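You operate a simulated robot arm through the tools that you are given. There is no shell and no other tool. Be economical: measure what you need, move in short steps, check, and stop when the job is done.

You are at the controls of a simulated robot arm. One attempt, no reset.

## Task
Stir the oats and milk in the orange lunch box, then lid it.
Fine: Four rounds or more with the wooden spoon, till no streak shows; lay the spoon back; press the orange lunch lid home and stand the box on the orange tray. Put no bare finger in food or drink. Spill a teaspoon at most; pinch, break and dent nothing; leave nothing switched on. Set down upright: wooden spoon.

It is judged by the outcome, as a careful person would: the job done as asked, and still so three seconds after it is handed in. It fails if anything else is knocked over, pushed out of place, dropped, spilled or broken. A push-on lid holds only when it is set on centred and level and pressed home; a screw cap is set on level and turned clockwise until tight.

## Robot
A 7-joint arm with a two-finger parallel gripper, fixed in place. Base frame: the origin is at the foot of the arm, x ahead of it, y to its left, z up; the work surface is at about z = 0.8. Lengths are in m, angles in rad, forces in N, time in s.
Its first joint turns from -2.897 to 2.897 rad. Payload 4.4 kg.
Tool frame: the origin (TCP) lies between the finger pads and is the grasp point; the fingertips stand 0.023 m ahead of it; z points along the fingers, y is the line along which they close. The gripper opens to 0.094 m. The fingers are 0.038 m wide and 0.01 m thick; the gripper's body (0.054 by 0.096 m) begins 0.039 m behind the TCP.
Orientation is that of the tool frame in the base frame, as a unit quaternion [w, x, y, z]. With the fingers straight down and closing along the base's y, the tool's x points along the base's -x, its y along +y and its z along -z.

## Interface
- The arm moves only by the tool nudge_tool. Its argument "plan" is text: rows parted by semicolons, each of 7 numbers parted by spaces: the shift along the base's x, y, z in m, then the turn, a rotation vector about the base's x, y, z in rad, then the finger opening in m, from 0 to 0.094. In form: tx ty tz rx ry rz claw; .... A call has 1 to 8 rows; each row shifts and turns the commanded pose from where the row before left it. Each row takes 0.2 s and may step no farther than 0.05 m and 0.15 rad from the row before; otherwise, or with a gripper value out of range, the whole call is refused. Where a pose cannot be reached the arm comes as near as it can. A force on the tool above 40 N (or 10 N above the force at the start of the call, whichever is more), or a blocked arm, ends the call early, and 0.2 s more pass. The fingers move at their own pace (about 0.072 m/s each) and stop on an object; they squeeze with about 33 N. The grip force told is the motor's: it shows also when the fingers shut on nothing. Time passes only in rows, and 0.2 s behind the last, so rows that do not move let the fingers close. It gives the time, the measured TCP pose, the force on the tool (base axes), the opening and the grip force at its end, in the units of the frame above (readings bear some noise), with the torque about the TCP (base axes, N m) and any sound that the robot's microphone picked up.
- Cameras (640 x 400 px; columns grow to the right, rows downward): "scene" is fixed at [0.3994, -0.5007, 1.5645]; the picture's right is [0.85, -0.53, 0.00], its down [-0.27, -0.43, -0.86] and it looks along [0.46, 0.73, -0.51] (base axes); focal length 338 px, centre (320, 200). "wrist" rides on the gripper at [0.086, 0.016, -0.075] in the tool frame; the picture's right is [-0.18, 0.98, 0.00], its down [-0.58, -0.11, -0.81] and it looks along [-0.79, -0.15, 0.59] (tool axes); focal length 243 px, centre (320, 200). There is no depth. A picture from a camera that has moved, and an enlarged one, comes with that camera's place and axes in the base frame and with its lens.
- grab_frame(camera): a new picture of that camera. No time passes.
- zoom(camera, box): a new picture of the part [left, top, right, bottom] of that camera's present view, enlarged. No time passes.
- hand_in(): hands the job in; it is judged then, once.

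Work in short steps. Places have to be worked out from the pictures, the camera data and where the tool is seen: move nearer, look again, correct. Check each grasp and each placing, and mend what went wrong. You have 120 turns and 84 pictures in all, those below and enlarged ones among them. Open the gripper and draw the arm clear of the work before you hand the job in, unless the task says otherwise; then end with one line.

The tools are called after ">>>" as a command line: name --argument value ..., lists and objects as JSON in quotes. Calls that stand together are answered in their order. nudge_tool: Moves the arm, as the interface text tells. Its arguments: {"type":"object","properties":{"plan":{"type":"string"}},"required":["plan"]} The other tools are called the same way: grab_frame (camera) takes a picture; zoom (camera, box) takes an enlarged picture of a part of a camera's view; hand_in () hands the job in.

At the start:

```text
time_s: 0.0
tool_pos: [0.7454, 0.2236, 1.2446]
ee_rot: [0.0, -0.001, 1.0, 0.0]
ft_force: [0.0, 0.2, 0.0]
moment: [0.01, 0.0, 0.0]
gripper_width: 0.0942
grip_force: 0.1
```

scene: 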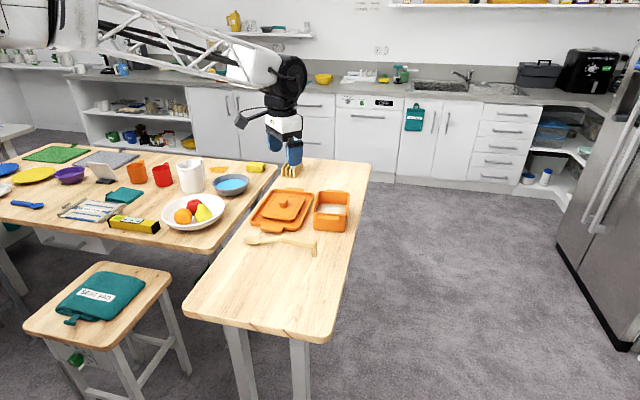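
wrist: 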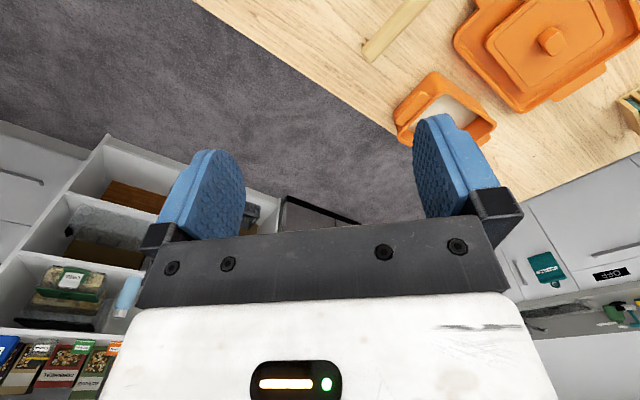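

I take enlarged views of the work area to locate the box, lid, tray and spoon.

>>> zoom --camera "scene" --box '[230, 155, 370, 265]'

>>> zoom --camera "wrist" --box '[320, 0, 640, 200]'

```text
3.64 times, centred on (300, 210) of scene
camera zoom: at [0.3994, -0.5007, 1.5645], right [0.85, -0.53, 0.0], down [-0.27, -0.43, -0.86], along [0.46, 0.73, -0.51], focal length 1229 px, centre (393, 164)
```

zoom: 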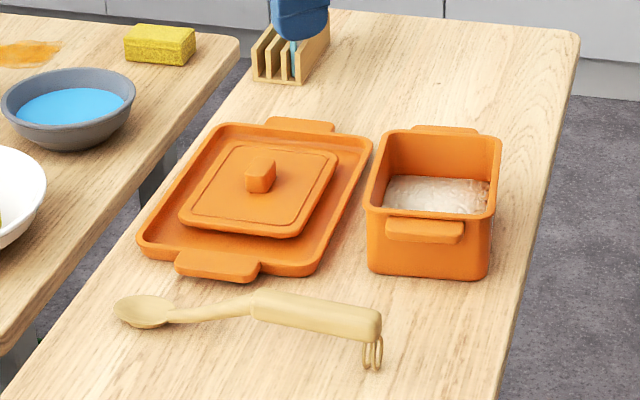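

```text
2.00 times, centred on (480, 100) of wrist
camera zoom: at [0.6585, 0.24, 1.3187], right [0.18, 0.98, 0.0], down [0.58, -0.11, 0.81], along [0.79, -0.15, -0.59], focal length 485 px, centre (0, 400)
```

zoom: 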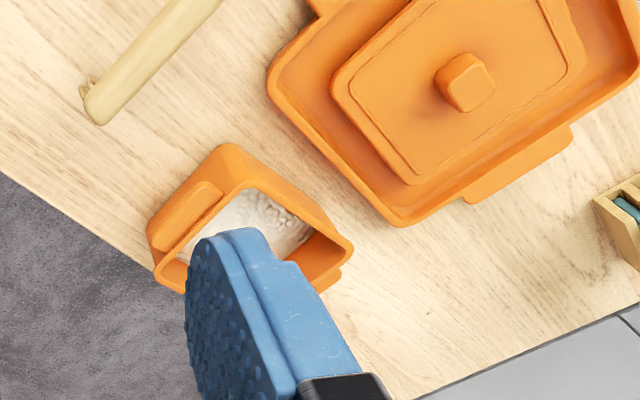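

Triangulating from both views: box centre about (1.05, 0.44), lid knob about (0.92, 0.62), spoon from (0.71, 0.48) to (0.90, 0.34). These are at or past the stated tool-down reach, so I test the reach while staying high.

>>> nudge_tool --plan "0.035 0.025 0 0 0 0 0.094;0.035 0.025 0 0 0 0 0.094;0.035 0.025 0 0 0 0 0.094;0.035 0.025 0 0 0 0 0.094;0.035 0.025 0 0 0 0 0.094;0.035 0.025 0 0 0 0 0.094;0.035 0.025 0 0 0 0 0.094;0.035 0.025 0 0 0 0 0.094"

```text
time_s: 1.8
tool_pos: [1.0253, 0.4207, 1.2463]
ee_rot: [0.0, 0.0, 1.0, 0.001]
ft_force: [-0.3, 0.3, 1.2]
moment: [-0.01, -0.01, 0.0]
gripper_width: 0.094
grip_force: 0.1
```

The arm reached 1.11 m at that height. I look again from here.

>>> grab_frame --camera "scene"

>>> grab_frame --camera "wrist"

```text
79 pictures are left
```

scene: 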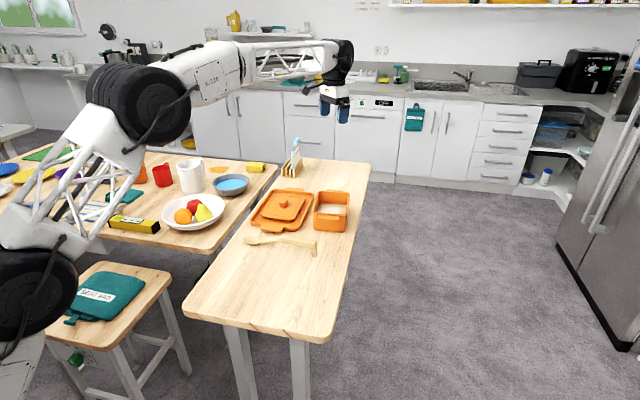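

```text
78 pictures are left
camera wrist: at [0.9399, 0.4382, 1.3211], right [0.18, 0.98, 0.0], down [0.58, -0.11, 0.81], along [0.79, -0.15, -0.59], focal length 243 px, centre (320, 200)
```

wrist: 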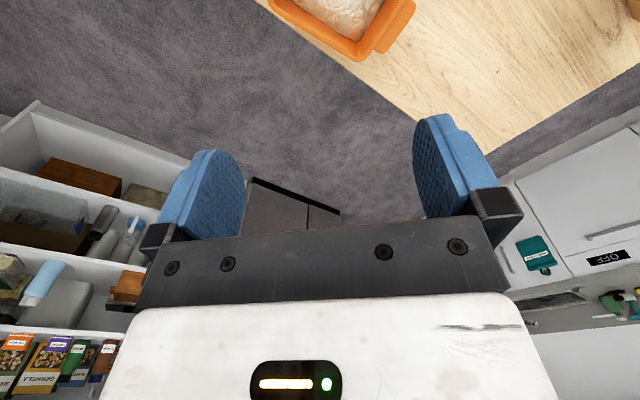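

I test how low the tool can go, pointing down, at this radius (stopping well above the box).

>>> nudge_tool --plan "0 0 -0.04 0 0 0 0.094;0 0 -0.04 0 0 0 0.094;0 0 -0.04 0 0 0 0.094;0 0 -0.04 0 0 0 0.094;0 0 -0.04 0 0 0 0.094;0 0 -0.03 0 0 0 0.094"

```text
time_s: 3.2
tool_pos: [1.0253, 0.4233, 1.0135]
ee_rot: [0.001, 0.001, 1.0, 0.0]
ft_force: [0.7, 0.2, 1.8]
moment: [0.01, 0.0, 0.0]
gripper_width: 0.0939
grip_force: 0.0
```

Reach is fine here too. I rise and move back over the spoon handle, turning the hand so that its camera ends on the handle-end side with the fingers closing across the spoon.

>>> nudge_tool --plan "-0.02 -0.01 0.02 0 0 0.147 0.094;-0.02 -0.01 0.02 0 0 0.147 0.094;-0.02 -0.01 0.02 0 0 0.147 0.094;-0.02 -0.01 0.02 0 0 0.147 0.094;-0.02 -0.01 0.02 0 0 0.147 0.094;-0.02 -0.01 0.02 0 0 0.147 0.094;-0.02 -0.01 0.02 0 0 0.147 0.094;-0.02 -0.01 0.02 0 0 0.147 0.094"

>>> nudge_tool --plan "0 0 0 0 0 0.147 0.094;0 0 0 0 0 0.147 0.094;0 0 0 0 0 0.147 0.094;0 0 0 0 0 0.147 0.094;0 0 0 0 0 0.147 0.094;0 0 0 0 0 0.147 0.094;0 0 0 0 0 0.147 0.094;0 0 0 0 0 0.147 0.094"

>>> nudge_tool --plan "0 0 0 0 0 0.147 0.094;0 0 0 0 0 0 0.094"

>>> grab_frame --camera "wrist"

>>> zoom --camera "scene" --box '[240, 220, 330, 270]'

```text
time_s: 5.0
tool_pos: [0.8641, 0.3433, 1.1742]
ee_rot: [0.0, -0.555, 0.832, 0.0]
ft_force: [0.3, 0.2, -1.1]
moment: [-0.01, -0.02, -0.02]
gripper_width: 0.094
grip_force: 0.0
```

```text
time_s: 6.8
tool_pos: [0.8642, 0.3436, 1.1742]
ee_rot: [0.0, 0.923, -0.384, 0.0]
ft_force: [0.0, 0.2, 0.9]
moment: [0.0, 0.02, 0.0]
gripper_width: 0.0942
grip_force: 0.2
```

```text
time_s: 7.4
tool_pos: [0.8636, 0.3431, 1.1735]
ee_rot: [0.0, 0.949, -0.316, 0.0]
ft_force: [0.2, -0.5, -1.0]
moment: [0.02, 0.0, 0.01]
gripper_width: 0.0942
grip_force: 0.0
```

```text
77 pictures are left
camera wrist: at [0.9247, 0.279, 1.2487], right [-0.74, -0.68, 0.0], down [-0.4, 0.44, 0.81], along [-0.55, 0.59, -0.59], focal length 243 px, centre (320, 200)
```

wrist: 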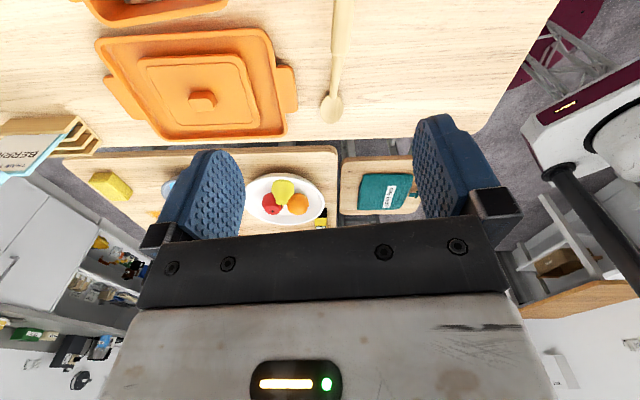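

```text
7.11 times, centred on (285, 245) of scene
camera zoom: at [0.3994, -0.5007, 1.5645], right [0.85, -0.53, 0.0], down [-0.27, -0.43, -0.86], along [0.46, 0.73, -0.51], focal length 2403 px, centre (569, -120)
```

zoom: 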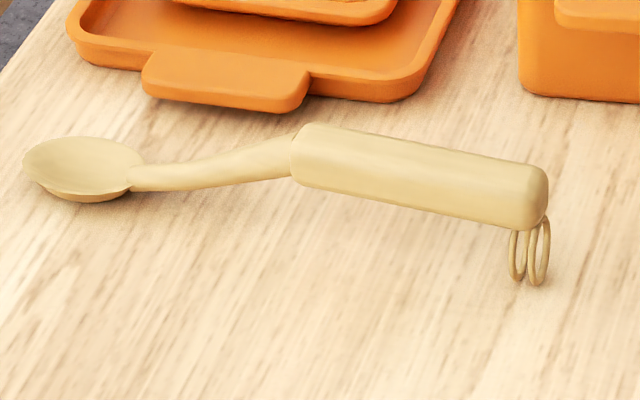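

The spoon's handle lies horizontal at z≈0.843 (end propped by wire loops), mid-handle at about (0.83, 0.326), axis (0.64, −0.77). I align and descend to just above it.

>>> nudge_tool --plan "-0.008 -0.004 -0.04 0 0 -0.06 0.08;-0.008 -0.004 -0.04 0 0 -0.06 0.08;-0.008 -0.004 -0.04 0 0 -0.06 0.08;-0.0096 -0.005 -0.04 0 0 -0.054 0.08;0 0 -0.04 0 0 0 0.08;0 0 -0.03 0 0 0 0.08;0 0 0 0 0 0 0.08"

>>> grab_frame --camera "wrist"

>>> zoom --camera "scene" --box '[230, 175, 340, 265]'

```text
time_s: 9.0
tool_pos: [0.8313, 0.3272, 0.9441]
ee_rot: [0.0, 0.905, -0.425, -0.001]
ft_force: [-1.1, -0.9, 0.0]
moment: [0.03, 0.0, -0.03]
gripper_width: 0.0802
grip_force: 0.0
```

```text
75 pictures are left
camera wrist: at [0.8747, 0.251, 1.0194], right [-0.87, -0.49, 0.0], down [-0.29, 0.52, 0.81], along [-0.39, 0.7, -0.59], focal length 243 px, centre (320, 200)
```

wrist: 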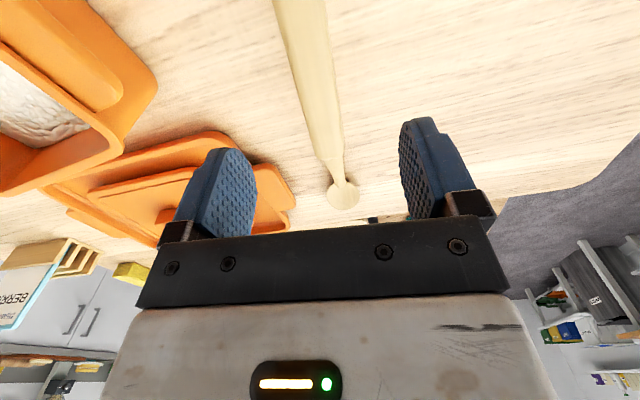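

```text
4.44 times, centred on (285, 220) of scene
camera zoom: at [0.3994, -0.5007, 1.5645], right [0.85, -0.53, 0.0], down [-0.27, -0.43, -0.86], along [0.46, 0.73, -0.51], focal length 1502 px, centre (476, 111)
```

zoom: 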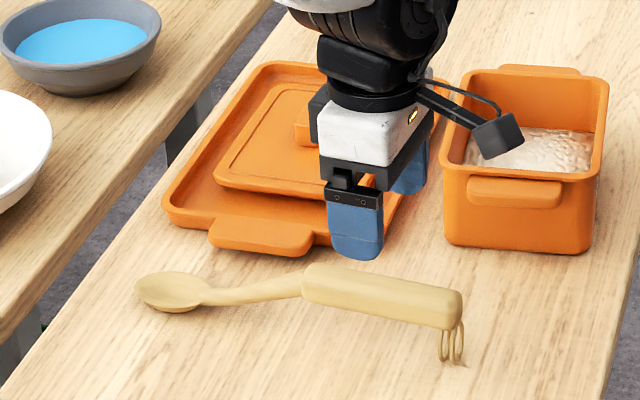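

Well lined up. I descend to grip height and close on the handle.

>>> nudge_tool --plan "0 0 -0.04 0 0 0 0.07;0 0 -0.04 0 0 0 0.07;0 0 -0.019 0 0 0 0.07;0 0 0 0 0 0 0.07;0 0 0 0 0 0 0;0 0 0 0 0 0 0;0 0 0 0 0 0 0;0 0 0 0 0 0 0"

>>> zoom --camera "scene" --box '[230, 175, 340, 265]'

```text
time_s: 10.8
tool_pos: [0.8315, 0.3259, 0.8458]
ee_rot: [0.0, 0.905, -0.425, 0.0]
ft_force: [0.1, 0.3, -0.7]
moment: [-0.02, -0.04, -0.01]
gripper_width: 0.0273
grip_force: 33.2
```

```text
4.44 times, centred on (285, 220) of scene
camera zoom: at [0.3994, -0.5007, 1.5645], right [0.85, -0.53, 0.0], down [-0.27, -0.43, -0.86], along [0.46, 0.73, -0.51], focal length 1502 px, centre (476, 111)
```

zoom: 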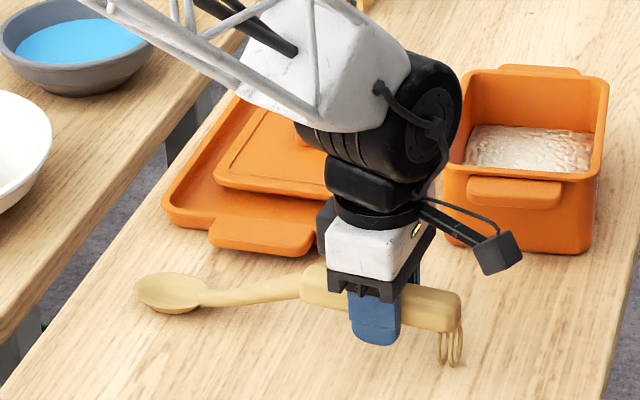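

The handle is gripped (27 mm). I note the return pose (0.8315, 0.3259, 0.8458) and lift straight up.

>>> nudge_tool --plan "0 0 0.02 0 0 0 0;0 0 0.04 0 0 0 0;0 0 0.045 0 0 0 0;0 0 0.045 0 0 0 0;0 0 0.045 0 0 0 0;0 0 0.045 0 0 0 0;0 0 0.045 0 0 0 0"

>>> nudge_tool --plan "0 0 0 -0.108 -0.09 0 0;0 0 0 -0.108 -0.09 0 0;0 0 0 -0.108 -0.09 0 0;0 0 0 -0.108 -0.09 0 0;0 0 0 -0.108 -0.09 0 0;0 0 0 -0.108 -0.09 0 0;0 0 0 -0.108 -0.09 0 0;0 0 0 0 0 0 0"

>>> grab_frame --camera "scene"

>>> grab_frame --camera "wrist"

```text
time_s: 12.4
tool_pos: [0.8321, 0.3249, 1.1305]
ee_rot: [0.001, 0.906, -0.424, -0.001]
ft_force: [-0.7, 0.0, -0.6]
moment: [0.02, -0.03, 0.04]
gripper_width: 0.0275
grip_force: 33.3
```

```text
time_s: 14.2
tool_pos: [0.8301, 0.3258, 1.1297]
ee_rot: [0.2, 0.797, -0.374, 0.429]
ft_force: [0.3, 0.4, -0.1]
moment: [-0.01, -0.01, -0.04]
gripper_width: 0.0274
grip_force: 32.7
```

```text
72 pictures are left
```

scene: 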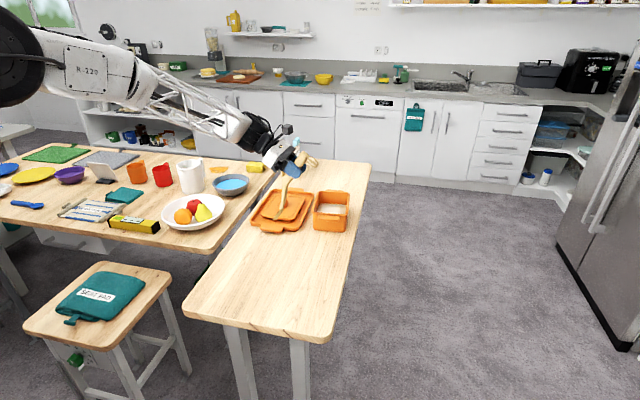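

```text
71 pictures are left
camera wrist: at [0.809, 0.3274, 1.2432], right [-0.82, -0.55, -0.15], down [-0.55, 0.83, -0.04], along [0.15, 0.05, -0.99], focal length 243 px, centre (320, 200)
```

wrist: 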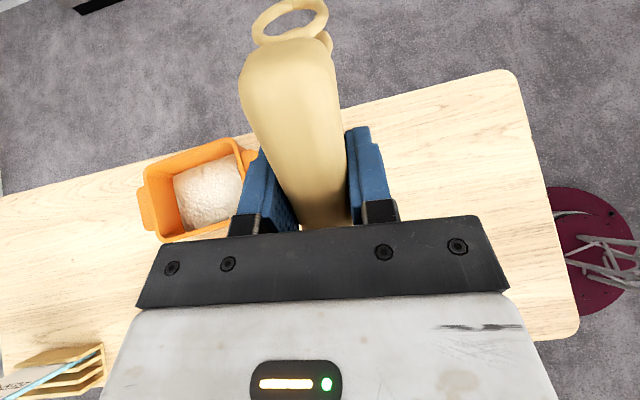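

The spoon hangs from a good grip, with its bowl downward. I zoom in on the box from above to fix its rim corners exactly.

>>> zoom --camera "wrist" --box '[120, 120, 280, 250]'

>>> zoom --camera "scene" --box '[240, 130, 370, 240]'

```text
3.08 times, centred on (200, 185) of wrist
camera zoom: at [0.809, 0.3274, 1.2432], right [-0.82, -0.55, -0.15], down [-0.55, 0.83, -0.04], along [0.15, 0.05, -0.99], focal length 746 px, centre (689, 246)
```

zoom: 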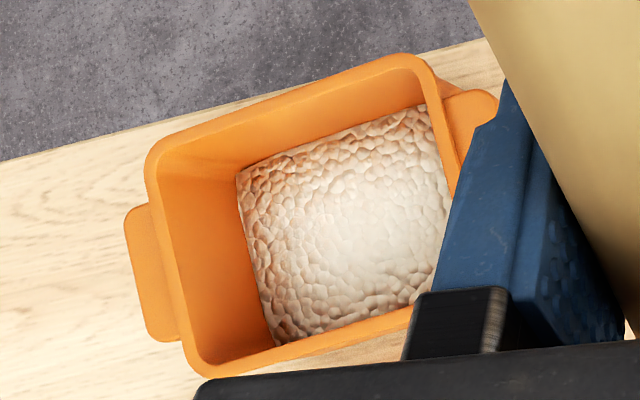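

```text
3.64 times, centred on (305, 185) of scene
camera zoom: at [0.3994, -0.5007, 1.5645], right [0.85, -0.53, 0.0], down [-0.27, -0.43, -0.86], along [0.46, 0.73, -0.51], focal length 1229 px, centre (374, 254)
```

zoom: 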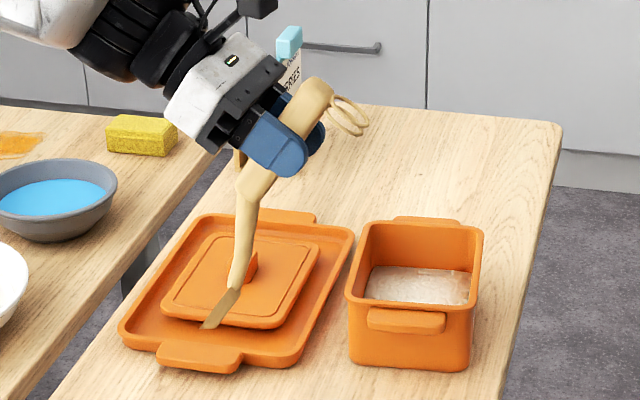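

Box centre is about (1.046, 0.449), its long axis (0.64, 0.77), food level about z 0.83. I raise the spoon, yaw toward radial, tilt further until it is nearly vertical, and bring it over the box.

>>> nudge_tool --plan "0 0 0.04 0 0 0.14 0;0 0 0.04 0 0 0.14 0;0.03 0.018 0 0 0 0.14 0;0.03 0.018 0 0 0 0.14 0;0.03 0.018 0 0 0 0.14 0;0.03 0.018 0 -0.025 -0.138 0 0;0.03 0.018 0 -0.025 -0.138 0 0;0.03 0.018 0 -0.025 -0.138 0 0"

>>> nudge_tool --plan "0.025 0.017 0 0 0 0 0;0 0 0 0 0 0 0"

>>> zoom --camera "scene" --box '[240, 110, 390, 240]'

>>> grab_frame --camera "wrist"

```text
time_s: 16.0
tool_pos: [1.0105, 0.4338, 1.2097]
ee_rot: [0.057, 0.76, -0.068, 0.644]
ft_force: [-0.3, 0.2, 0.8]
moment: [-0.02, 0.05, 0.02]
gripper_width: 0.0277
grip_force: 33.0
```

```text
time_s: 16.6
tool_pos: [1.0352, 0.4513, 1.2094]
ee_rot: [0.057, 0.76, -0.068, 0.644]
ft_force: [-0.2, -0.4, -1.1]
moment: [0.01, -0.01, -0.01]
gripper_width: 0.0273
grip_force: 33.2
```

```text
3.08 times, centred on (315, 175) of scene
camera zoom: at [0.3994, -0.5007, 1.5645], right [0.85, -0.53, 0.0], down [-0.27, -0.43, -0.86], along [0.46, 0.73, -0.51], focal length 1040 px, centre (335, 277)
```

zoom: 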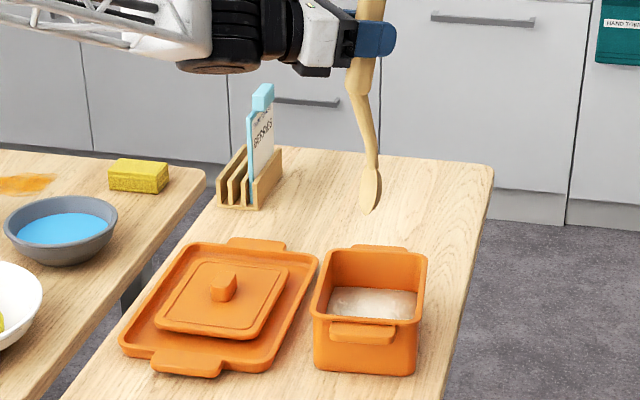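

```text
67 pictures are left
camera wrist: at [0.9753, 0.446, 1.3074], right [-0.2, -0.96, -0.18], down [-0.86, 0.26, -0.44], along [0.47, 0.07, -0.88], focal length 243 px, centre (320, 200)
```

wrist: 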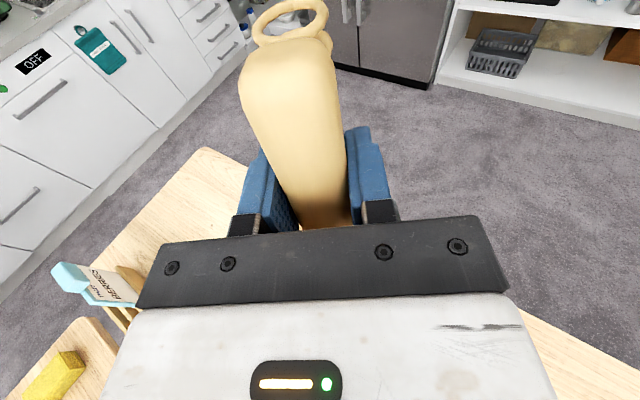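

The spoon hangs nearly vertical with its tip about at the box centre. I lower to rim height and check.

>>> nudge_tool --plan "0 0 -0.04 0 0 0 0;0 0 -0.04 0 0 0 0;0 0 -0.03 0 0 0 0;0 0 0 0 0 0 0"

>>> zoom --camera "scene" --box '[270, 130, 370, 240]'

```text
time_s: 17.6
tool_pos: [1.037, 0.4483, 1.0994]
ee_rot: [0.056, 0.76, -0.067, 0.644]
ft_force: [0.7, 0.7, -1.5]
moment: [-0.01, 0.04, 0.01]
gripper_width: 0.0276
grip_force: 33.0
```

```text
3.64 times, centred on (320, 185) of scene
camera zoom: at [0.3994, -0.5007, 1.5645], right [0.85, -0.53, 0.0], down [-0.27, -0.43, -0.86], along [0.46, 0.73, -0.51], focal length 1229 px, centre (320, 254)
```

zoom: 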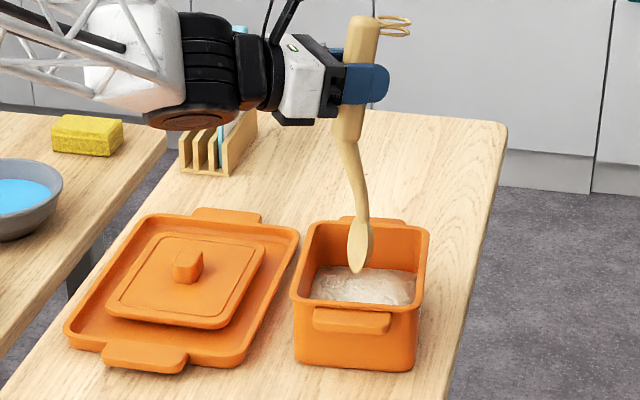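

The tip is inside the rim, near the centre. I lower gently into the food.

>>> nudge_tool --plan "0 0 -0.025 0 0 0 0;0 0 -0.02 0 0 0 0;0 0 -0.008 0 0 0 0;0 0 0 0 0 0 0"

>>> zoom --camera "scene" --box '[280, 150, 370, 240]'

```text
time_s: 18.6
tool_pos: [1.0355, 0.4504, 1.0478]
ee_rot: [0.057, 0.761, -0.067, 0.643]
ft_force: [-0.1, 0.0, -0.1]
moment: [0.02, -0.02, 0.01]
gripper_width: 0.0273
grip_force: 32.9
```

```text
4.44 times, centred on (325, 195) of scene
camera zoom: at [0.3994, -0.5007, 1.5645], right [0.85, -0.53, 0.0], down [-0.27, -0.43, -0.86], along [0.46, 0.73, -0.51], focal length 1502 px, centre (298, 222)
```

zoom: 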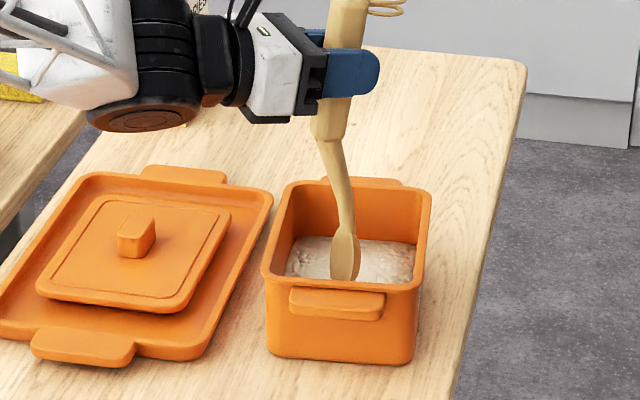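

No contact force yet; the tip is about 1 cm above the box floor. I lower a bit more and begin with a first gentle round.

>>> nudge_tool --plan "0 0 -0.008 0 0 0 0;0.0193 -0.016 0 0 0 0 0;0 0 0 0 0 0 0"

>>> nudge_tool --plan "0.0102 0.0237 0 0 0 0 0;-0.007 0.0193 0 0 0 0 0;-0.0202 0.0033 0 0 0 0 0;-0.0215 -0.0143 0 0 0 0 0;-0.0102 -0.0237 0 0 0 0 0;0.007 -0.0193 0 0 0 0 0;0.0202 -0.0033 0 0 0 0 0;0.0215 0.0143 0 0 0 0 0"

>>> zoom --camera "scene" --box '[280, 150, 370, 240]'

```text
time_s: 19.4
tool_pos: [1.0543, 0.4363, 1.0397]
ee_rot: [0.057, 0.761, -0.068, 0.643]
ft_force: [-0.8, -0.4, -0.3]
moment: [0.03, -0.02, -0.01]
gripper_width: 0.0277
grip_force: 33.1
```

```text
time_s: 21.2
tool_pos: [1.0533, 0.4336, 1.0379]
ee_rot: [0.057, 0.76, -0.068, 0.643]
ft_force: [-0.2, -0.4, 0.0]
moment: [-0.01, -0.01, 0.01]
gripper_width: 0.0274
grip_force: 33.1
```

```text
4.44 times, centred on (325, 195) of scene
camera zoom: at [0.3994, -0.5007, 1.5645], right [0.85, -0.53, 0.0], down [-0.27, -0.43, -0.86], along [0.46, 0.73, -0.51], focal length 1502 px, centre (298, 222)
```

zoom: 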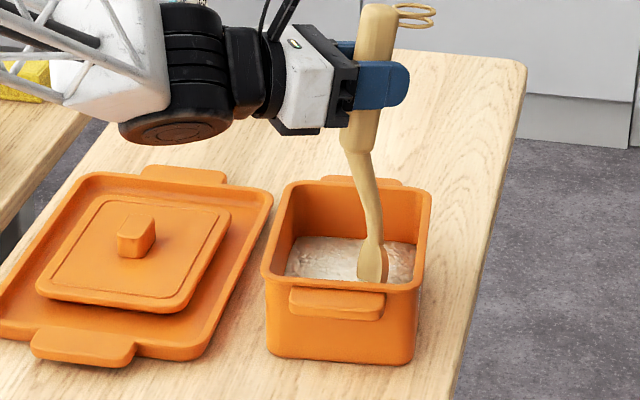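

No resistance and the box stays put. I lower 4 mm more and do further rounds.

>>> nudge_tool --plan "0 0 -0.004 0 0 0 0;0 0 0 0 0 0 0"

>>> nudge_tool --plan "0.0102 0.0237 0 0 0 0 0;-0.007 0.0193 0 0 0 0 0;-0.0202 0.0033 0 0 0 0 0;-0.0215 -0.0143 0 0 0 0 0;-0.0102 -0.0237 0 0 0 0 0;0.007 -0.0193 0 0 0 0 0;0.0202 -0.0033 0 0 0 0 0;0.0215 0.0143 0 0 0 0 0"

>>> nudge_tool --plan "0.0102 0.0237 0 0 0 0 0;-0.007 0.0193 0 0 0 0 0;-0.0202 0.0033 0 0 0 0 0;-0.0215 -0.0143 0 0 0 0 0;-0.0102 -0.0237 0 0 0 0 0;0.007 -0.0193 0 0 0 0 0;0.0202 -0.0033 0 0 0 0 0;0.0215 0.0143 0 0 0 0 0"

>>> zoom --camera "scene" --box '[310, 180, 360, 220]'

```text
time_s: 21.8
tool_pos: [1.0546, 0.4351, 1.0352]
ee_rot: [0.057, 0.76, -0.068, 0.644]
ft_force: [-0.3, -0.6, 0.3]
moment: [0.02, -0.02, -0.02]
gripper_width: 0.0274
grip_force: 33.0
```

```text
time_s: 23.6
tool_pos: [1.0539, 0.4351, 1.0337]
ee_rot: [0.057, 0.76, -0.067, 0.644]
ft_force: [1.2, -0.4, -1.3]
moment: [-0.02, 0.01, 0.02]
gripper_width: 0.0276
grip_force: 33.0
```

```text
time_s: 25.4
tool_pos: [1.0559, 0.4324, 1.0334]
ee_rot: [0.057, 0.76, -0.067, 0.644]
ft_force: [-0.6, 0.1, -0.5]
moment: [-0.02, 0.0, 0.0]
gripper_width: 0.0275
grip_force: 32.9
```

```text
10.00 times, centred on (335, 200) of scene
camera zoom: at [0.3994, -0.5007, 1.5645], right [0.85, -0.53, 0.0], down [-0.27, -0.43, -0.86], along [0.46, 0.73, -0.51], focal length 3380 px, centre (170, 200)
```

zoom: 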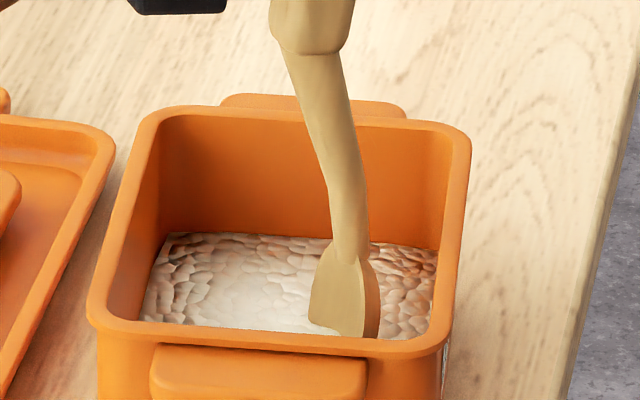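

Spoon is partly submerged and the mix still looks marbled. I do wider rounds.

>>> nudge_tool --plan "0.0039 -0.0032 0 0 0 0 0;0.0113 0.0274 0 0 0 0 0;-0.0088 0.0226 0 0 0 0 0;-0.0238 0.0046 0 0 0 0 0;-0.0249 -0.0162 0 0 0 0 0;0 0 0 0 0 0 0"

>>> zoom --camera "scene" --box '[310, 180, 360, 220]'

>>> nudge_tool --plan "-0.0113 -0.0274 0 0 0 0 0;0.0088 -0.0226 0 0 0 0 0;0.0238 -0.0046 0 0 0 0 0;0.0249 0.0162 0 0 0 0 0;0.0113 0.0274 0 0 0 0 0;-0.0088 0.0226 0 0 0 0 0;-0.0238 0.0046 0 0 0 0 0;-0.0249 -0.0162 0 0 0 0 0"

>>> nudge_tool --plan "-0.0113 -0.0274 0 0 0 0 0;0.0088 -0.0226 0 0 0 0 0;0.0238 -0.0046 0 0 0 0 0;0.0249 0.0162 0 0 0 0 0;0.0113 0.0274 0 0 0 0 0;-0.0088 0.0226 0 0 0 0 0;-0.0238 0.0046 0 0 0 0 0;-0.0249 -0.0162 0 0 0 0 0"

>>> zoom --camera "scene" --box '[310, 180, 360, 220]'

```text
time_s: 26.8
tool_pos: [1.015, 0.4699, 1.0355]
ee_rot: [0.057, 0.76, -0.068, 0.644]
ft_force: [0.1, 0.4, -0.3]
moment: [-0.02, 0.03, 0.05]
gripper_width: 0.0274
grip_force: 33.3
```

```text
10.00 times, centred on (335, 200) of scene
camera zoom: at [0.3994, -0.5007, 1.5645], right [0.85, -0.53, 0.0], down [-0.27, -0.43, -0.86], along [0.46, 0.73, -0.51], focal length 3380 px, centre (170, 200)
```

zoom: 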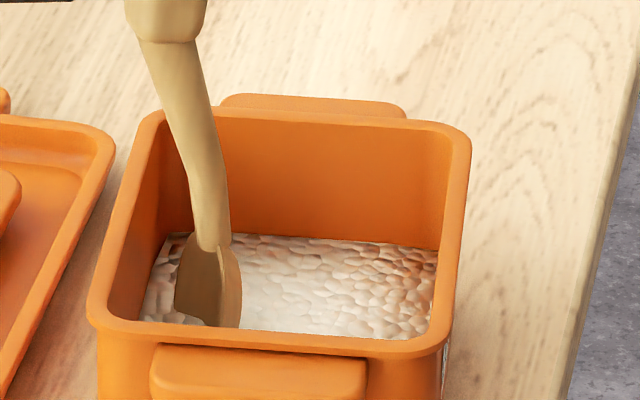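

```text
time_s: 28.6
tool_pos: [1.0135, 0.4712, 1.0339]
ee_rot: [0.057, 0.761, -0.068, 0.643]
ft_force: [-0.6, -0.6, -1.0]
moment: [0.02, -0.03, -0.01]
gripper_width: 0.0276
grip_force: 33.4
```

```text
time_s: 30.4
tool_pos: [1.0125, 0.47, 1.0351]
ee_rot: [0.057, 0.76, -0.068, 0.643]
ft_force: [0.2, 0.6, -1.0]
moment: [-0.01, -0.03, -0.01]
gripper_width: 0.0275
grip_force: 33.1
```

```text
10.00 times, centred on (335, 200) of scene
camera zoom: at [0.3994, -0.5007, 1.5645], right [0.85, -0.53, 0.0], down [-0.27, -0.43, -0.86], along [0.46, 0.73, -0.51], focal length 3380 px, centre (170, 200)
```

zoom: 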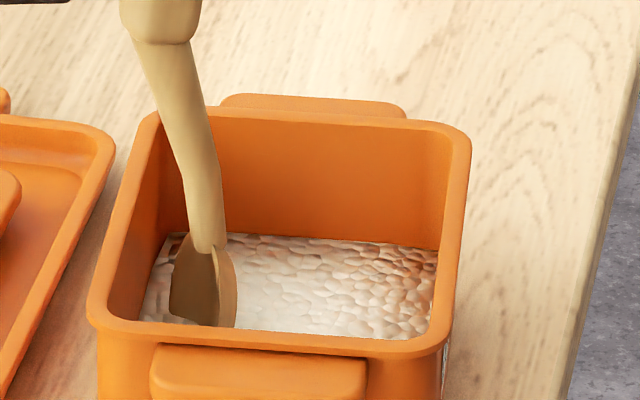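

The spoon is about 1.5 cm in. I feel for the floor with 2 mm steps so that the spoon reaches the full depth.

>>> nudge_tool --plan "0.0231 -0.0192 0 0 0 0 0;0 0 -0.002 0 0 0 0;0 0 -0.002 0 0 0 0;0 0 -0.002 0 0 0 0;0 0 -0.001 0 0 0 0;0 0 0 0 0 0 0"

```text
time_s: 31.8
tool_pos: [1.0357, 0.4495, 1.0298]
ee_rot: [0.057, 0.76, -0.068, 0.644]
ft_force: [0.5, 0.0, 14.9]
moment: [-0.03, -0.02, 0.01]
gripper_width: 0.0275
grip_force: 33.1
```

Floor felt at TCP z≈1.030. I back off about 3 mm and do more rounds, in both directions and with varied radius.

>>> nudge_tool --plan "0 0 0.003 0 0 0 0;0 0 0.002 0 0 0 0;0 0 0 0 0 0 0"

```text
time_s: 32.6
tool_pos: [1.0357, 0.4497, 1.0317]
ee_rot: [0.056, 0.761, -0.067, 0.643]
ft_force: [0.4, 0.2, -0.4]
moment: [-0.02, -0.02, 0.0]
gripper_width: 0.0276
grip_force: 33.3
```

>>> nudge_tool --plan "0.0231 -0.0192 0 0 0 0 0;0.0113 0.0274 0 0 0 0 0;-0.0088 0.0226 0 0 0 0 0;-0.0238 0.0046 0 0 0 0 0;-0.0249 -0.0162 0 0 0 0 0;-0.0113 -0.0274 0 0 0 0 0;0.0088 -0.0226 0 0 0 0 0;0.0238 -0.0046 0 0 0 0 0"

>>> nudge_tool --plan "0.0249 0.0162 0 0 0 0 0;0.0113 0.0274 0 0 0 0 0;-0.0088 0.0226 0 0 0 0 0;-0.0238 0.0046 0 0 0 0 0;-0.0249 -0.0162 0 0 0 0 0;-0.0113 -0.0274 0 0 0 0 0;0.0088 -0.0226 0 0 0 0 0;0.0238 -0.0046 0 0 0 0 0"

>>> nudge_tool --plan "0.0249 0.0162 0 0 0 0 0;0.0113 0.0274 0 0 0 0 0;-0.0088 0.0226 0 0 0 0 0;-0.0238 0.0046 0 0 0 0 0;-0.0249 -0.0162 0 0 0 0 0;-0.0113 -0.0274 0 0 0 0 0;0.0088 -0.0226 0 0 0 0 0;0.0238 -0.0046 0 0 0 0 0"

>>> zoom --camera "scene" --box '[310, 180, 360, 220]'

```text
time_s: 34.4
tool_pos: [1.033, 0.4152, 1.0337]
ee_rot: [0.057, 0.76, -0.067, 0.644]
ft_force: [0.5, -0.8, -0.1]
moment: [0.0, 0.0, 0.01]
gripper_width: 0.0275
grip_force: 33.2
```

```text
time_s: 36.2
tool_pos: [1.0328, 0.4151, 1.033]
ee_rot: [0.057, 0.76, -0.067, 0.644]
ft_force: [-0.3, -0.6, -0.4]
moment: [-0.02, 0.04, 0.01]
gripper_width: 0.0275
grip_force: 32.7
```

```text
time_s: 38.0
tool_pos: [1.0334, 0.4142, 1.0336]
ee_rot: [0.056, 0.76, -0.067, 0.643]
ft_force: [0.0, 0.7, 0.9]
moment: [-0.02, 0.03, 0.0]
gripper_width: 0.0275
grip_force: 32.5
```

```text
10.00 times, centred on (335, 200) of scene
camera zoom: at [0.3994, -0.5007, 1.5645], right [0.85, -0.53, 0.0], down [-0.27, -0.43, -0.86], along [0.46, 0.73, -0.51], focal length 3380 px, centre (170, 200)
```

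zoom: 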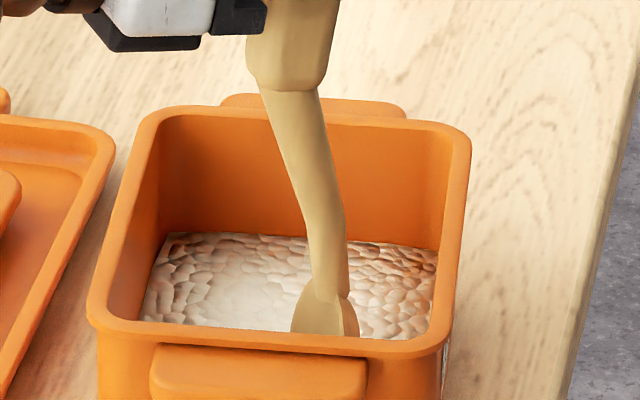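

About nine rounds are done. I centre the spoon, lift it slowly above the rim, and look at the mix.

>>> nudge_tool --plan "0.0018 0.0354 0 0 0 0 0;0 0 0.015 0 0 0 0;0 0 0.015 0 0 0 0;0 0 0.02 0 0 0 0;0 0 0.03 0 0 0 0;0 0 0.03 0 0 0 0;0 0 0.03 0 0 0 0;0 0 0 0 0 0 0"

>>> zoom --camera "scene" --box '[305, 165, 365, 225]'

```text
time_s: 39.8
tool_pos: [1.0352, 0.4517, 1.1732]
ee_rot: [0.056, 0.761, -0.067, 0.643]
ft_force: [0.3, 0.2, -0.3]
moment: [0.02, -0.02, 0.03]
gripper_width: 0.0279
grip_force: 32.9
```

```text
6.67 times, centred on (335, 195) of scene
camera zoom: at [0.3994, -0.5007, 1.5645], right [0.85, -0.53, 0.0], down [-0.27, -0.43, -0.86], along [0.46, 0.73, -0.51], focal length 2253 px, centre (220, 233)
```

zoom: 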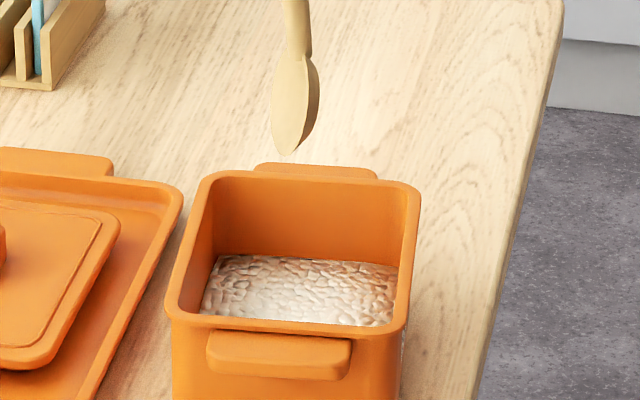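

The mix looks more even now. I retrace toward the spoon's place, stopping at the earlier viewing pose to compare the mix from above.

>>> nudge_tool --plan "0 0 0.036 0 0 0 0;-0.03 -0.018 0 0.025 0.138 0 0;-0.03 -0.018 0 0.025 0.138 0 0;-0.03 -0.018 0 0.025 0.138 0 0;-0.03 -0.018 0 0 0 -0.14 0;-0.03 -0.018 0 0 0 -0.14 0;-0.03 -0.018 0 0 0 -0.14 0;-0.025 -0.017 0 0 0 -0.14 0"

>>> nudge_tool --plan "0 0 -0.04 0 0 -0.14 0;0 0 -0.04 0 0 0 0;0 0 0 0 0 0 0"

>>> zoom --camera "wrist" --box '[120, 120, 280, 250]'

```text
time_s: 41.6
tool_pos: [0.8332, 0.3246, 1.2089]
ee_rot: [0.171, 0.822, -0.32, 0.44]
ft_force: [-0.4, 0.4, -0.3]
moment: [-0.01, -0.01, 0.0]
gripper_width: 0.0276
grip_force: 33.1
```

```text
time_s: 42.4
tool_pos: [0.8316, 0.326, 1.1302]
ee_rot: [0.2, 0.798, -0.374, 0.428]
ft_force: [1.1, 0.5, -1.0]
moment: [0.01, -0.02, 0.0]
gripper_width: 0.0276
grip_force: 33.0
```

```text
3.08 times, centred on (200, 185) of wrist
camera zoom: at [0.8103, 0.3266, 1.2445], right [-0.82, -0.55, -0.15], down [-0.55, 0.83, -0.04], along [0.15, 0.05, -0.99], focal length 746 px, centre (689, 246)
```

zoom: 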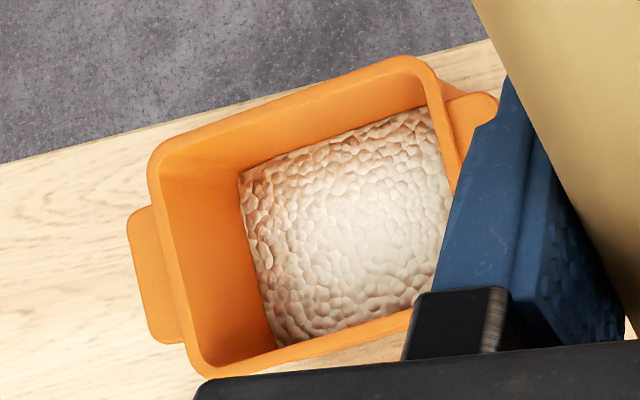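

Somewhat more even than before stirring. I look closer for remaining streaks.

>>> zoom --camera "wrist" --box '[170, 140, 240, 210]'

```text
5.71 times, centred on (205, 175) of wrist
camera zoom: at [0.8103, 0.3266, 1.2445], right [-0.82, -0.55, -0.15], down [-0.55, 0.83, -0.04], along [0.15, 0.05, -0.99], focal length 1386 px, centre (977, 343)
```

zoom: 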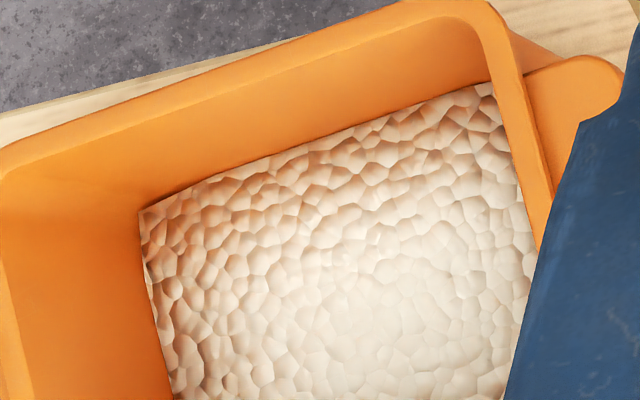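

The colour has changed from the first view, so stirring works, but to be sure no streak is left I go back for more rounds.

>>> nudge_tool --plan "0 0 0.04 0 0 0.14 0;0 0 0.04 0 0 0.14 0;0.03 0.018 0 0 0 0.14 0;0.03 0.018 0 0 0 0.14 0;0.03 0.018 0 0 0 0.14 0;0.03 0.018 0 -0.025 -0.138 0 0;0.03 0.018 0 -0.025 -0.138 0 0;0.03 0.018 0 -0.025 -0.138 0 0"

>>> nudge_tool --plan "0.024 0.017 0 0 0 0 0;0 0 0 0 0 0 0;0 0 -0.05 0 0 0 0;0 0 -0.05 0 0 0 0;0 0 -0.035 0 0 0 0;0 0 -0.025 0 0 0 0;0 0 -0.01 0 0 0 0;0 0 0 0 0 0 0"

```text
time_s: 44.2
tool_pos: [1.0126, 0.4326, 1.2092]
ee_rot: [0.057, 0.759, -0.068, 0.645]
ft_force: [-0.4, -0.1, 0.6]
moment: [0.01, 0.07, -0.01]
gripper_width: 0.0276
grip_force: 33.1
```

```text
time_s: 46.0
tool_pos: [1.0354, 0.4501, 1.0406]
ee_rot: [0.056, 0.76, -0.067, 0.644]
ft_force: [0.7, 0.9, 0.1]
moment: [-0.01, 0.0, -0.02]
gripper_width: 0.0277
grip_force: 32.6
```

In the food again; I lower 7 mm and stir four more full rounds.

>>> nudge_tool --plan "0 0 -0.007 0 0 0 0;0.0231 -0.0192 0 0 0 0 0;0.0113 0.0274 0 0 0 0 0;-0.0088 0.0226 0 0 0 0 0;-0.0238 0.0046 0 0 0 0 0;-0.0249 -0.0162 0 0 0 0 0;-0.0113 -0.0274 0 0 0 0 0;0.0088 -0.0226 0 0 0 0 0"

>>> nudge_tool --plan "0.0238 -0.0046 0 0 0 0 0;0.0249 0.0162 0 0 0 0 0;0.0113 0.0274 0 0 0 0 0;-0.0088 0.0226 0 0 0 0 0;-0.0238 0.0046 0 0 0 0 0;-0.0249 -0.0162 0 0 0 0 0;-0.0113 -0.0274 0 0 0 0 0;0.0088 -0.0226 0 0 0 0 0"

>>> nudge_tool --plan "0.0238 -0.0046 0 0 0 0 0;0.0249 0.0162 0 0 0 0 0;0.0113 0.0274 0 0 0 0 0;-0.0088 0.0226 0 0 0 0 0;-0.0238 0.0046 0 0 0 0 0;-0.0249 -0.0162 0 0 0 0 0;-0.0113 -0.0274 0 0 0 0 0;0.0088 -0.0226 0 0 0 0 0"

>>> nudge_tool --plan "0.0238 -0.0046 0 0 0 0 0;0.0249 0.0162 0 0 0 0 0;0.0113 0.0274 0 0 0 0 0;-0.0088 0.0226 0 0 0 0 0;-0.0238 0.0046 0 0 0 0 0;-0.0249 -0.0162 0 0 0 0 0;-0.0113 -0.0274 0 0 0 0 0;0.0088 -0.0226 0 0 0 0 0"

>>> nudge_tool --plan "0.0256 0.0308 0 0 0 0 0;0 0 0 0 0 0 0;0 0 0.015 0 0 0 0;0 0 0.015 0 0 0 0;0 0 0.02 0 0 0 0;0 0 0.03 0 0 0 0;0 0 0.04 0 0 0 0;0 0 0.03 0 0 0 0"

>>> zoom --camera "scene" --box '[305, 165, 365, 225]'

```text
time_s: 47.8
tool_pos: [1.0108, 0.4208, 1.0312]
ee_rot: [0.057, 0.76, -0.067, 0.644]
ft_force: [0.3, 0.0, -0.3]
moment: [-0.02, 0.04, 0.04]
gripper_width: 0.0275
grip_force: 33.1
```

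```text
time_s: 49.6
tool_pos: [1.0091, 0.4195, 1.031]
ee_rot: [0.057, 0.761, -0.068, 0.643]
ft_force: [0.1, 0.4, -0.4]
moment: [0.02, 0.03, 0.07]
gripper_width: 0.0278
grip_force: 33.1
```

```text
time_s: 51.4
tool_pos: [1.0098, 0.4194, 1.031]
ee_rot: [0.057, 0.76, -0.067, 0.644]
ft_force: [-0.4, 0.1, -1.0]
moment: [-0.03, 0.0, 0.0]
gripper_width: 0.0276
grip_force: 33.2
```

```text
time_s: 53.2
tool_pos: [1.0107, 0.4195, 1.0299]
ee_rot: [0.057, 0.76, -0.067, 0.643]
ft_force: [0.0, -0.7, -1.2]
moment: [-0.02, -0.02, 0.01]
gripper_width: 0.0274
grip_force: 32.8
```

```text
time_s: 55.0
tool_pos: [1.0362, 0.4526, 1.1811]
ee_rot: [0.057, 0.761, -0.067, 0.643]
ft_force: [-0.4, 0.5, -1.6]
moment: [-0.04, -0.05, 0.03]
gripper_width: 0.0273
grip_force: 33.2
```

```text
6.67 times, centred on (335, 195) of scene
camera zoom: at [0.3994, -0.5007, 1.5645], right [0.85, -0.53, 0.0], down [-0.27, -0.43, -0.86], along [0.46, 0.73, -0.51], focal length 2253 px, centre (220, 233)
```

zoom: 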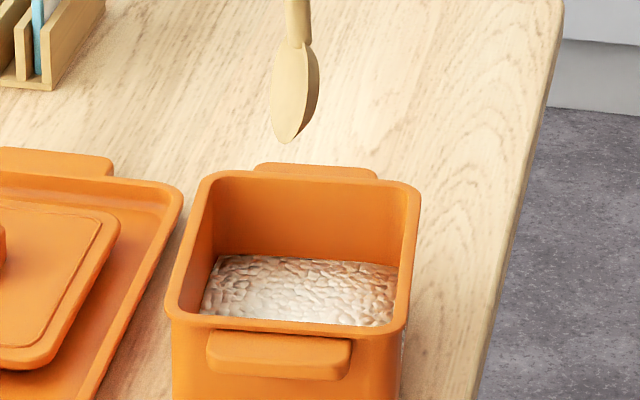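

It looks the same as before these extra rounds, so it is fully mixed. I return the spoon along the same path.

>>> nudge_tool --plan "0 0 0.03 0 0 0 0;-0.03 -0.018 0 0.025 0.138 0 0;-0.03 -0.018 0 0.025 0.138 0 0;-0.03 -0.018 0 0.025 0.138 0 0;-0.03 -0.018 0 0 0 -0.14 0;-0.03 -0.018 0 0 0 -0.14 0;-0.03 -0.018 0 0 0 -0.14 0;-0.025 -0.017 0 0 0 -0.14 0"

>>> nudge_tool --plan "0 0 -0.04 0 0 -0.14 0;0 0 -0.04 0.108 0.09 0 0;0 0 0 0.108 0.09 0 0;0 0 0 0.108 0.09 0 0;0 0 0 0.108 0.09 0 0;0 0 0 0.108 0.09 0 0;0 0 0 0.108 0.09 0 0;0 0 0 0.108 0.09 0 0"

>>> nudge_tool --plan "0 0 -0.04 0 0 0 0;0 0 -0.04 0 0 0 0;0 0 -0.04 0 0 0 0;0 0 -0.04 0 0 0 0;0 0 0 0 0 0 0;0 0 0 0 0 0 0"

>>> zoom --camera "scene" --box '[230, 175, 340, 265]'

```text
time_s: 56.8
tool_pos: [0.8289, 0.3265, 1.2102]
ee_rot: [0.169, 0.823, -0.318, 0.44]
ft_force: [0.1, 0.8, 0.0]
moment: [0.01, -0.03, 0.0]
gripper_width: 0.0277
grip_force: 33.3
```

```text
time_s: 58.6
tool_pos: [0.8297, 0.3257, 1.1313]
ee_rot: [0.0, 0.905, -0.426, 0.0]
ft_force: [-0.1, -0.9, 0.3]
moment: [-0.03, 0.0, 0.03]
gripper_width: 0.0276
grip_force: 33.0
```

```text
time_s: 60.0
tool_pos: [0.8302, 0.3251, 0.973]
ee_rot: [0.0, 0.905, -0.425, 0.001]
ft_force: [-0.7, 0.7, -0.6]
moment: [-0.01, -0.04, 0.01]
gripper_width: 0.0276
grip_force: 33.0
```

```text
4.44 times, centred on (285, 220) of scene
camera zoom: at [0.3994, -0.5007, 1.5645], right [0.85, -0.53, 0.0], down [-0.27, -0.43, -0.86], along [0.46, 0.73, -0.51], focal length 1502 px, centre (476, 111)
```

zoom: 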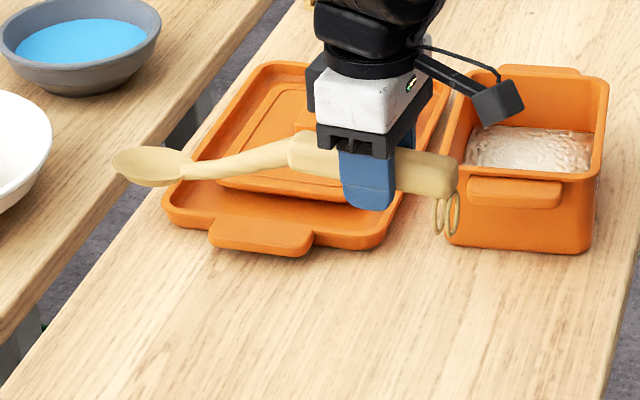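

The spoon is level and bowl-up over its old place. I lower it the last 12 cm, slowly at the end.

>>> nudge_tool --plan "0.0007 0.0004 -0.04 0 0 0 0;0 0 -0.04 0 0 0 0;0 0 -0.03 0 0 0 0;0 0 -0.01 0 0 0 0;0 0 -0.005 0 0 0 0;0 0 0 0 0 0 0"

>>> zoom --camera "scene" --box '[230, 175, 340, 265]'

```text
time_s: 61.4
tool_pos: [0.8305, 0.3261, 0.8468]
ee_rot: [-0.001, 0.905, -0.425, 0.001]
ft_force: [-1.6, -0.9, 18.6]
moment: [-0.44, -0.26, -0.12]
gripper_width: 0.0275
grip_force: 32.8
```

```text
4.44 times, centred on (285, 220) of scene
camera zoom: at [0.3994, -0.5007, 1.5645], right [0.85, -0.53, 0.0], down [-0.27, -0.43, -0.86], along [0.46, 0.73, -0.51], focal length 1502 px, centre (476, 111)
```

zoom: 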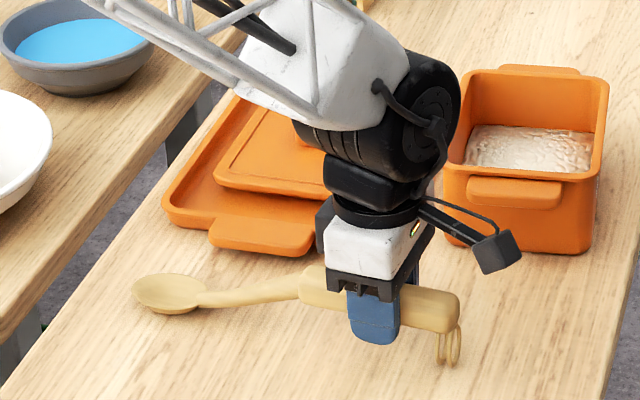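

The spoon touches the table at its old place. I relieve the pressure by 1 mm and open slowly to the previous clearance, then rise.

>>> nudge_tool --plan "0 0 0.0015 0 0 0 0;0 0 0 0 0 0 0.03;0 0 0 0 0 0 0.04;0 0 0 0 0 0 0.07;0 0 0 0 0 0 0.07;0 0 0 0 0 0 0.07"

>>> nudge_tool --plan "0 0 0.03 0 0 0 0.07;0 0 0.05 0 0 0 0.07;0 0 0.05 0 0 0 0.07;0 0 0.05 0 0 0 0.07;0 0 0.05 0 0 0 0.07;0 0 0.05 0 0 0 0.07;0 0 0.05 0 0 0 0.07;0 0 0 0 0 0 0.07"

>>> zoom --camera "scene" --box '[230, 155, 370, 265]'

>>> grab_frame --camera "wrist"

```text
time_s: 62.8
tool_pos: [0.8311, 0.3253, 0.8475]
ee_rot: [0.001, 0.905, -0.425, 0.001]
ft_force: [0.1, -0.7, 0.5]
moment: [-0.03, -0.02, 0.0]
gripper_width: 0.0702
grip_force: 0.0
```

```text
time_s: 64.6
tool_pos: [0.8337, 0.3268, 1.1786]
ee_rot: [0.0, 0.905, -0.425, 0.0]
ft_force: [-0.1, 0.6, -0.3]
moment: [0.01, 0.05, -0.02]
gripper_width: 0.0702
grip_force: 0.1
```

```text
3.64 times, centred on (300, 210) of scene
camera zoom: at [0.3994, -0.5007, 1.5645], right [0.85, -0.53, 0.0], down [-0.27, -0.43, -0.86], along [0.46, 0.73, -0.51], focal length 1229 px, centre (393, 164)
```

zoom: 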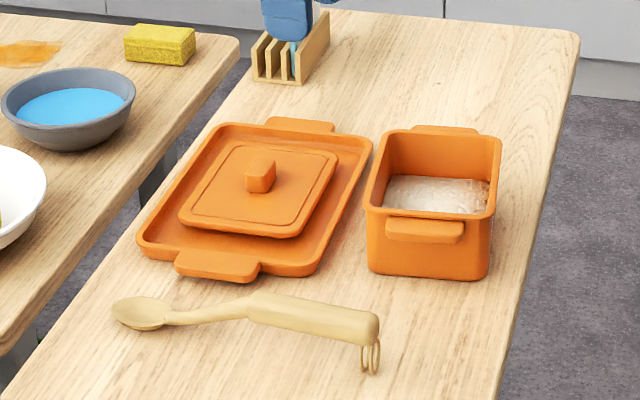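

```text
52 pictures are left
camera wrist: at [0.876, 0.2511, 1.2527], right [-0.87, -0.49, 0.0], down [-0.29, 0.52, 0.81], along [-0.39, 0.7, -0.59], focal length 243 px, centre (320, 200)
```

wrist: 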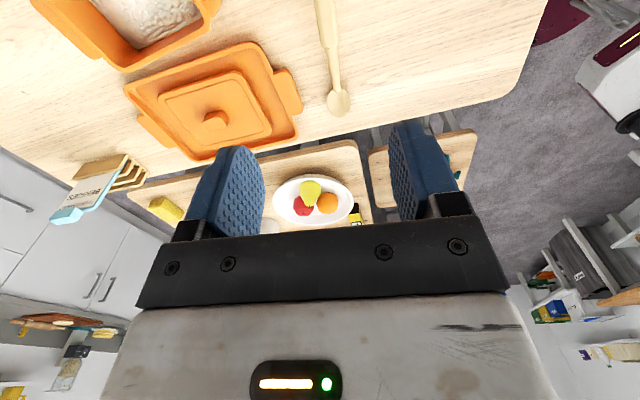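

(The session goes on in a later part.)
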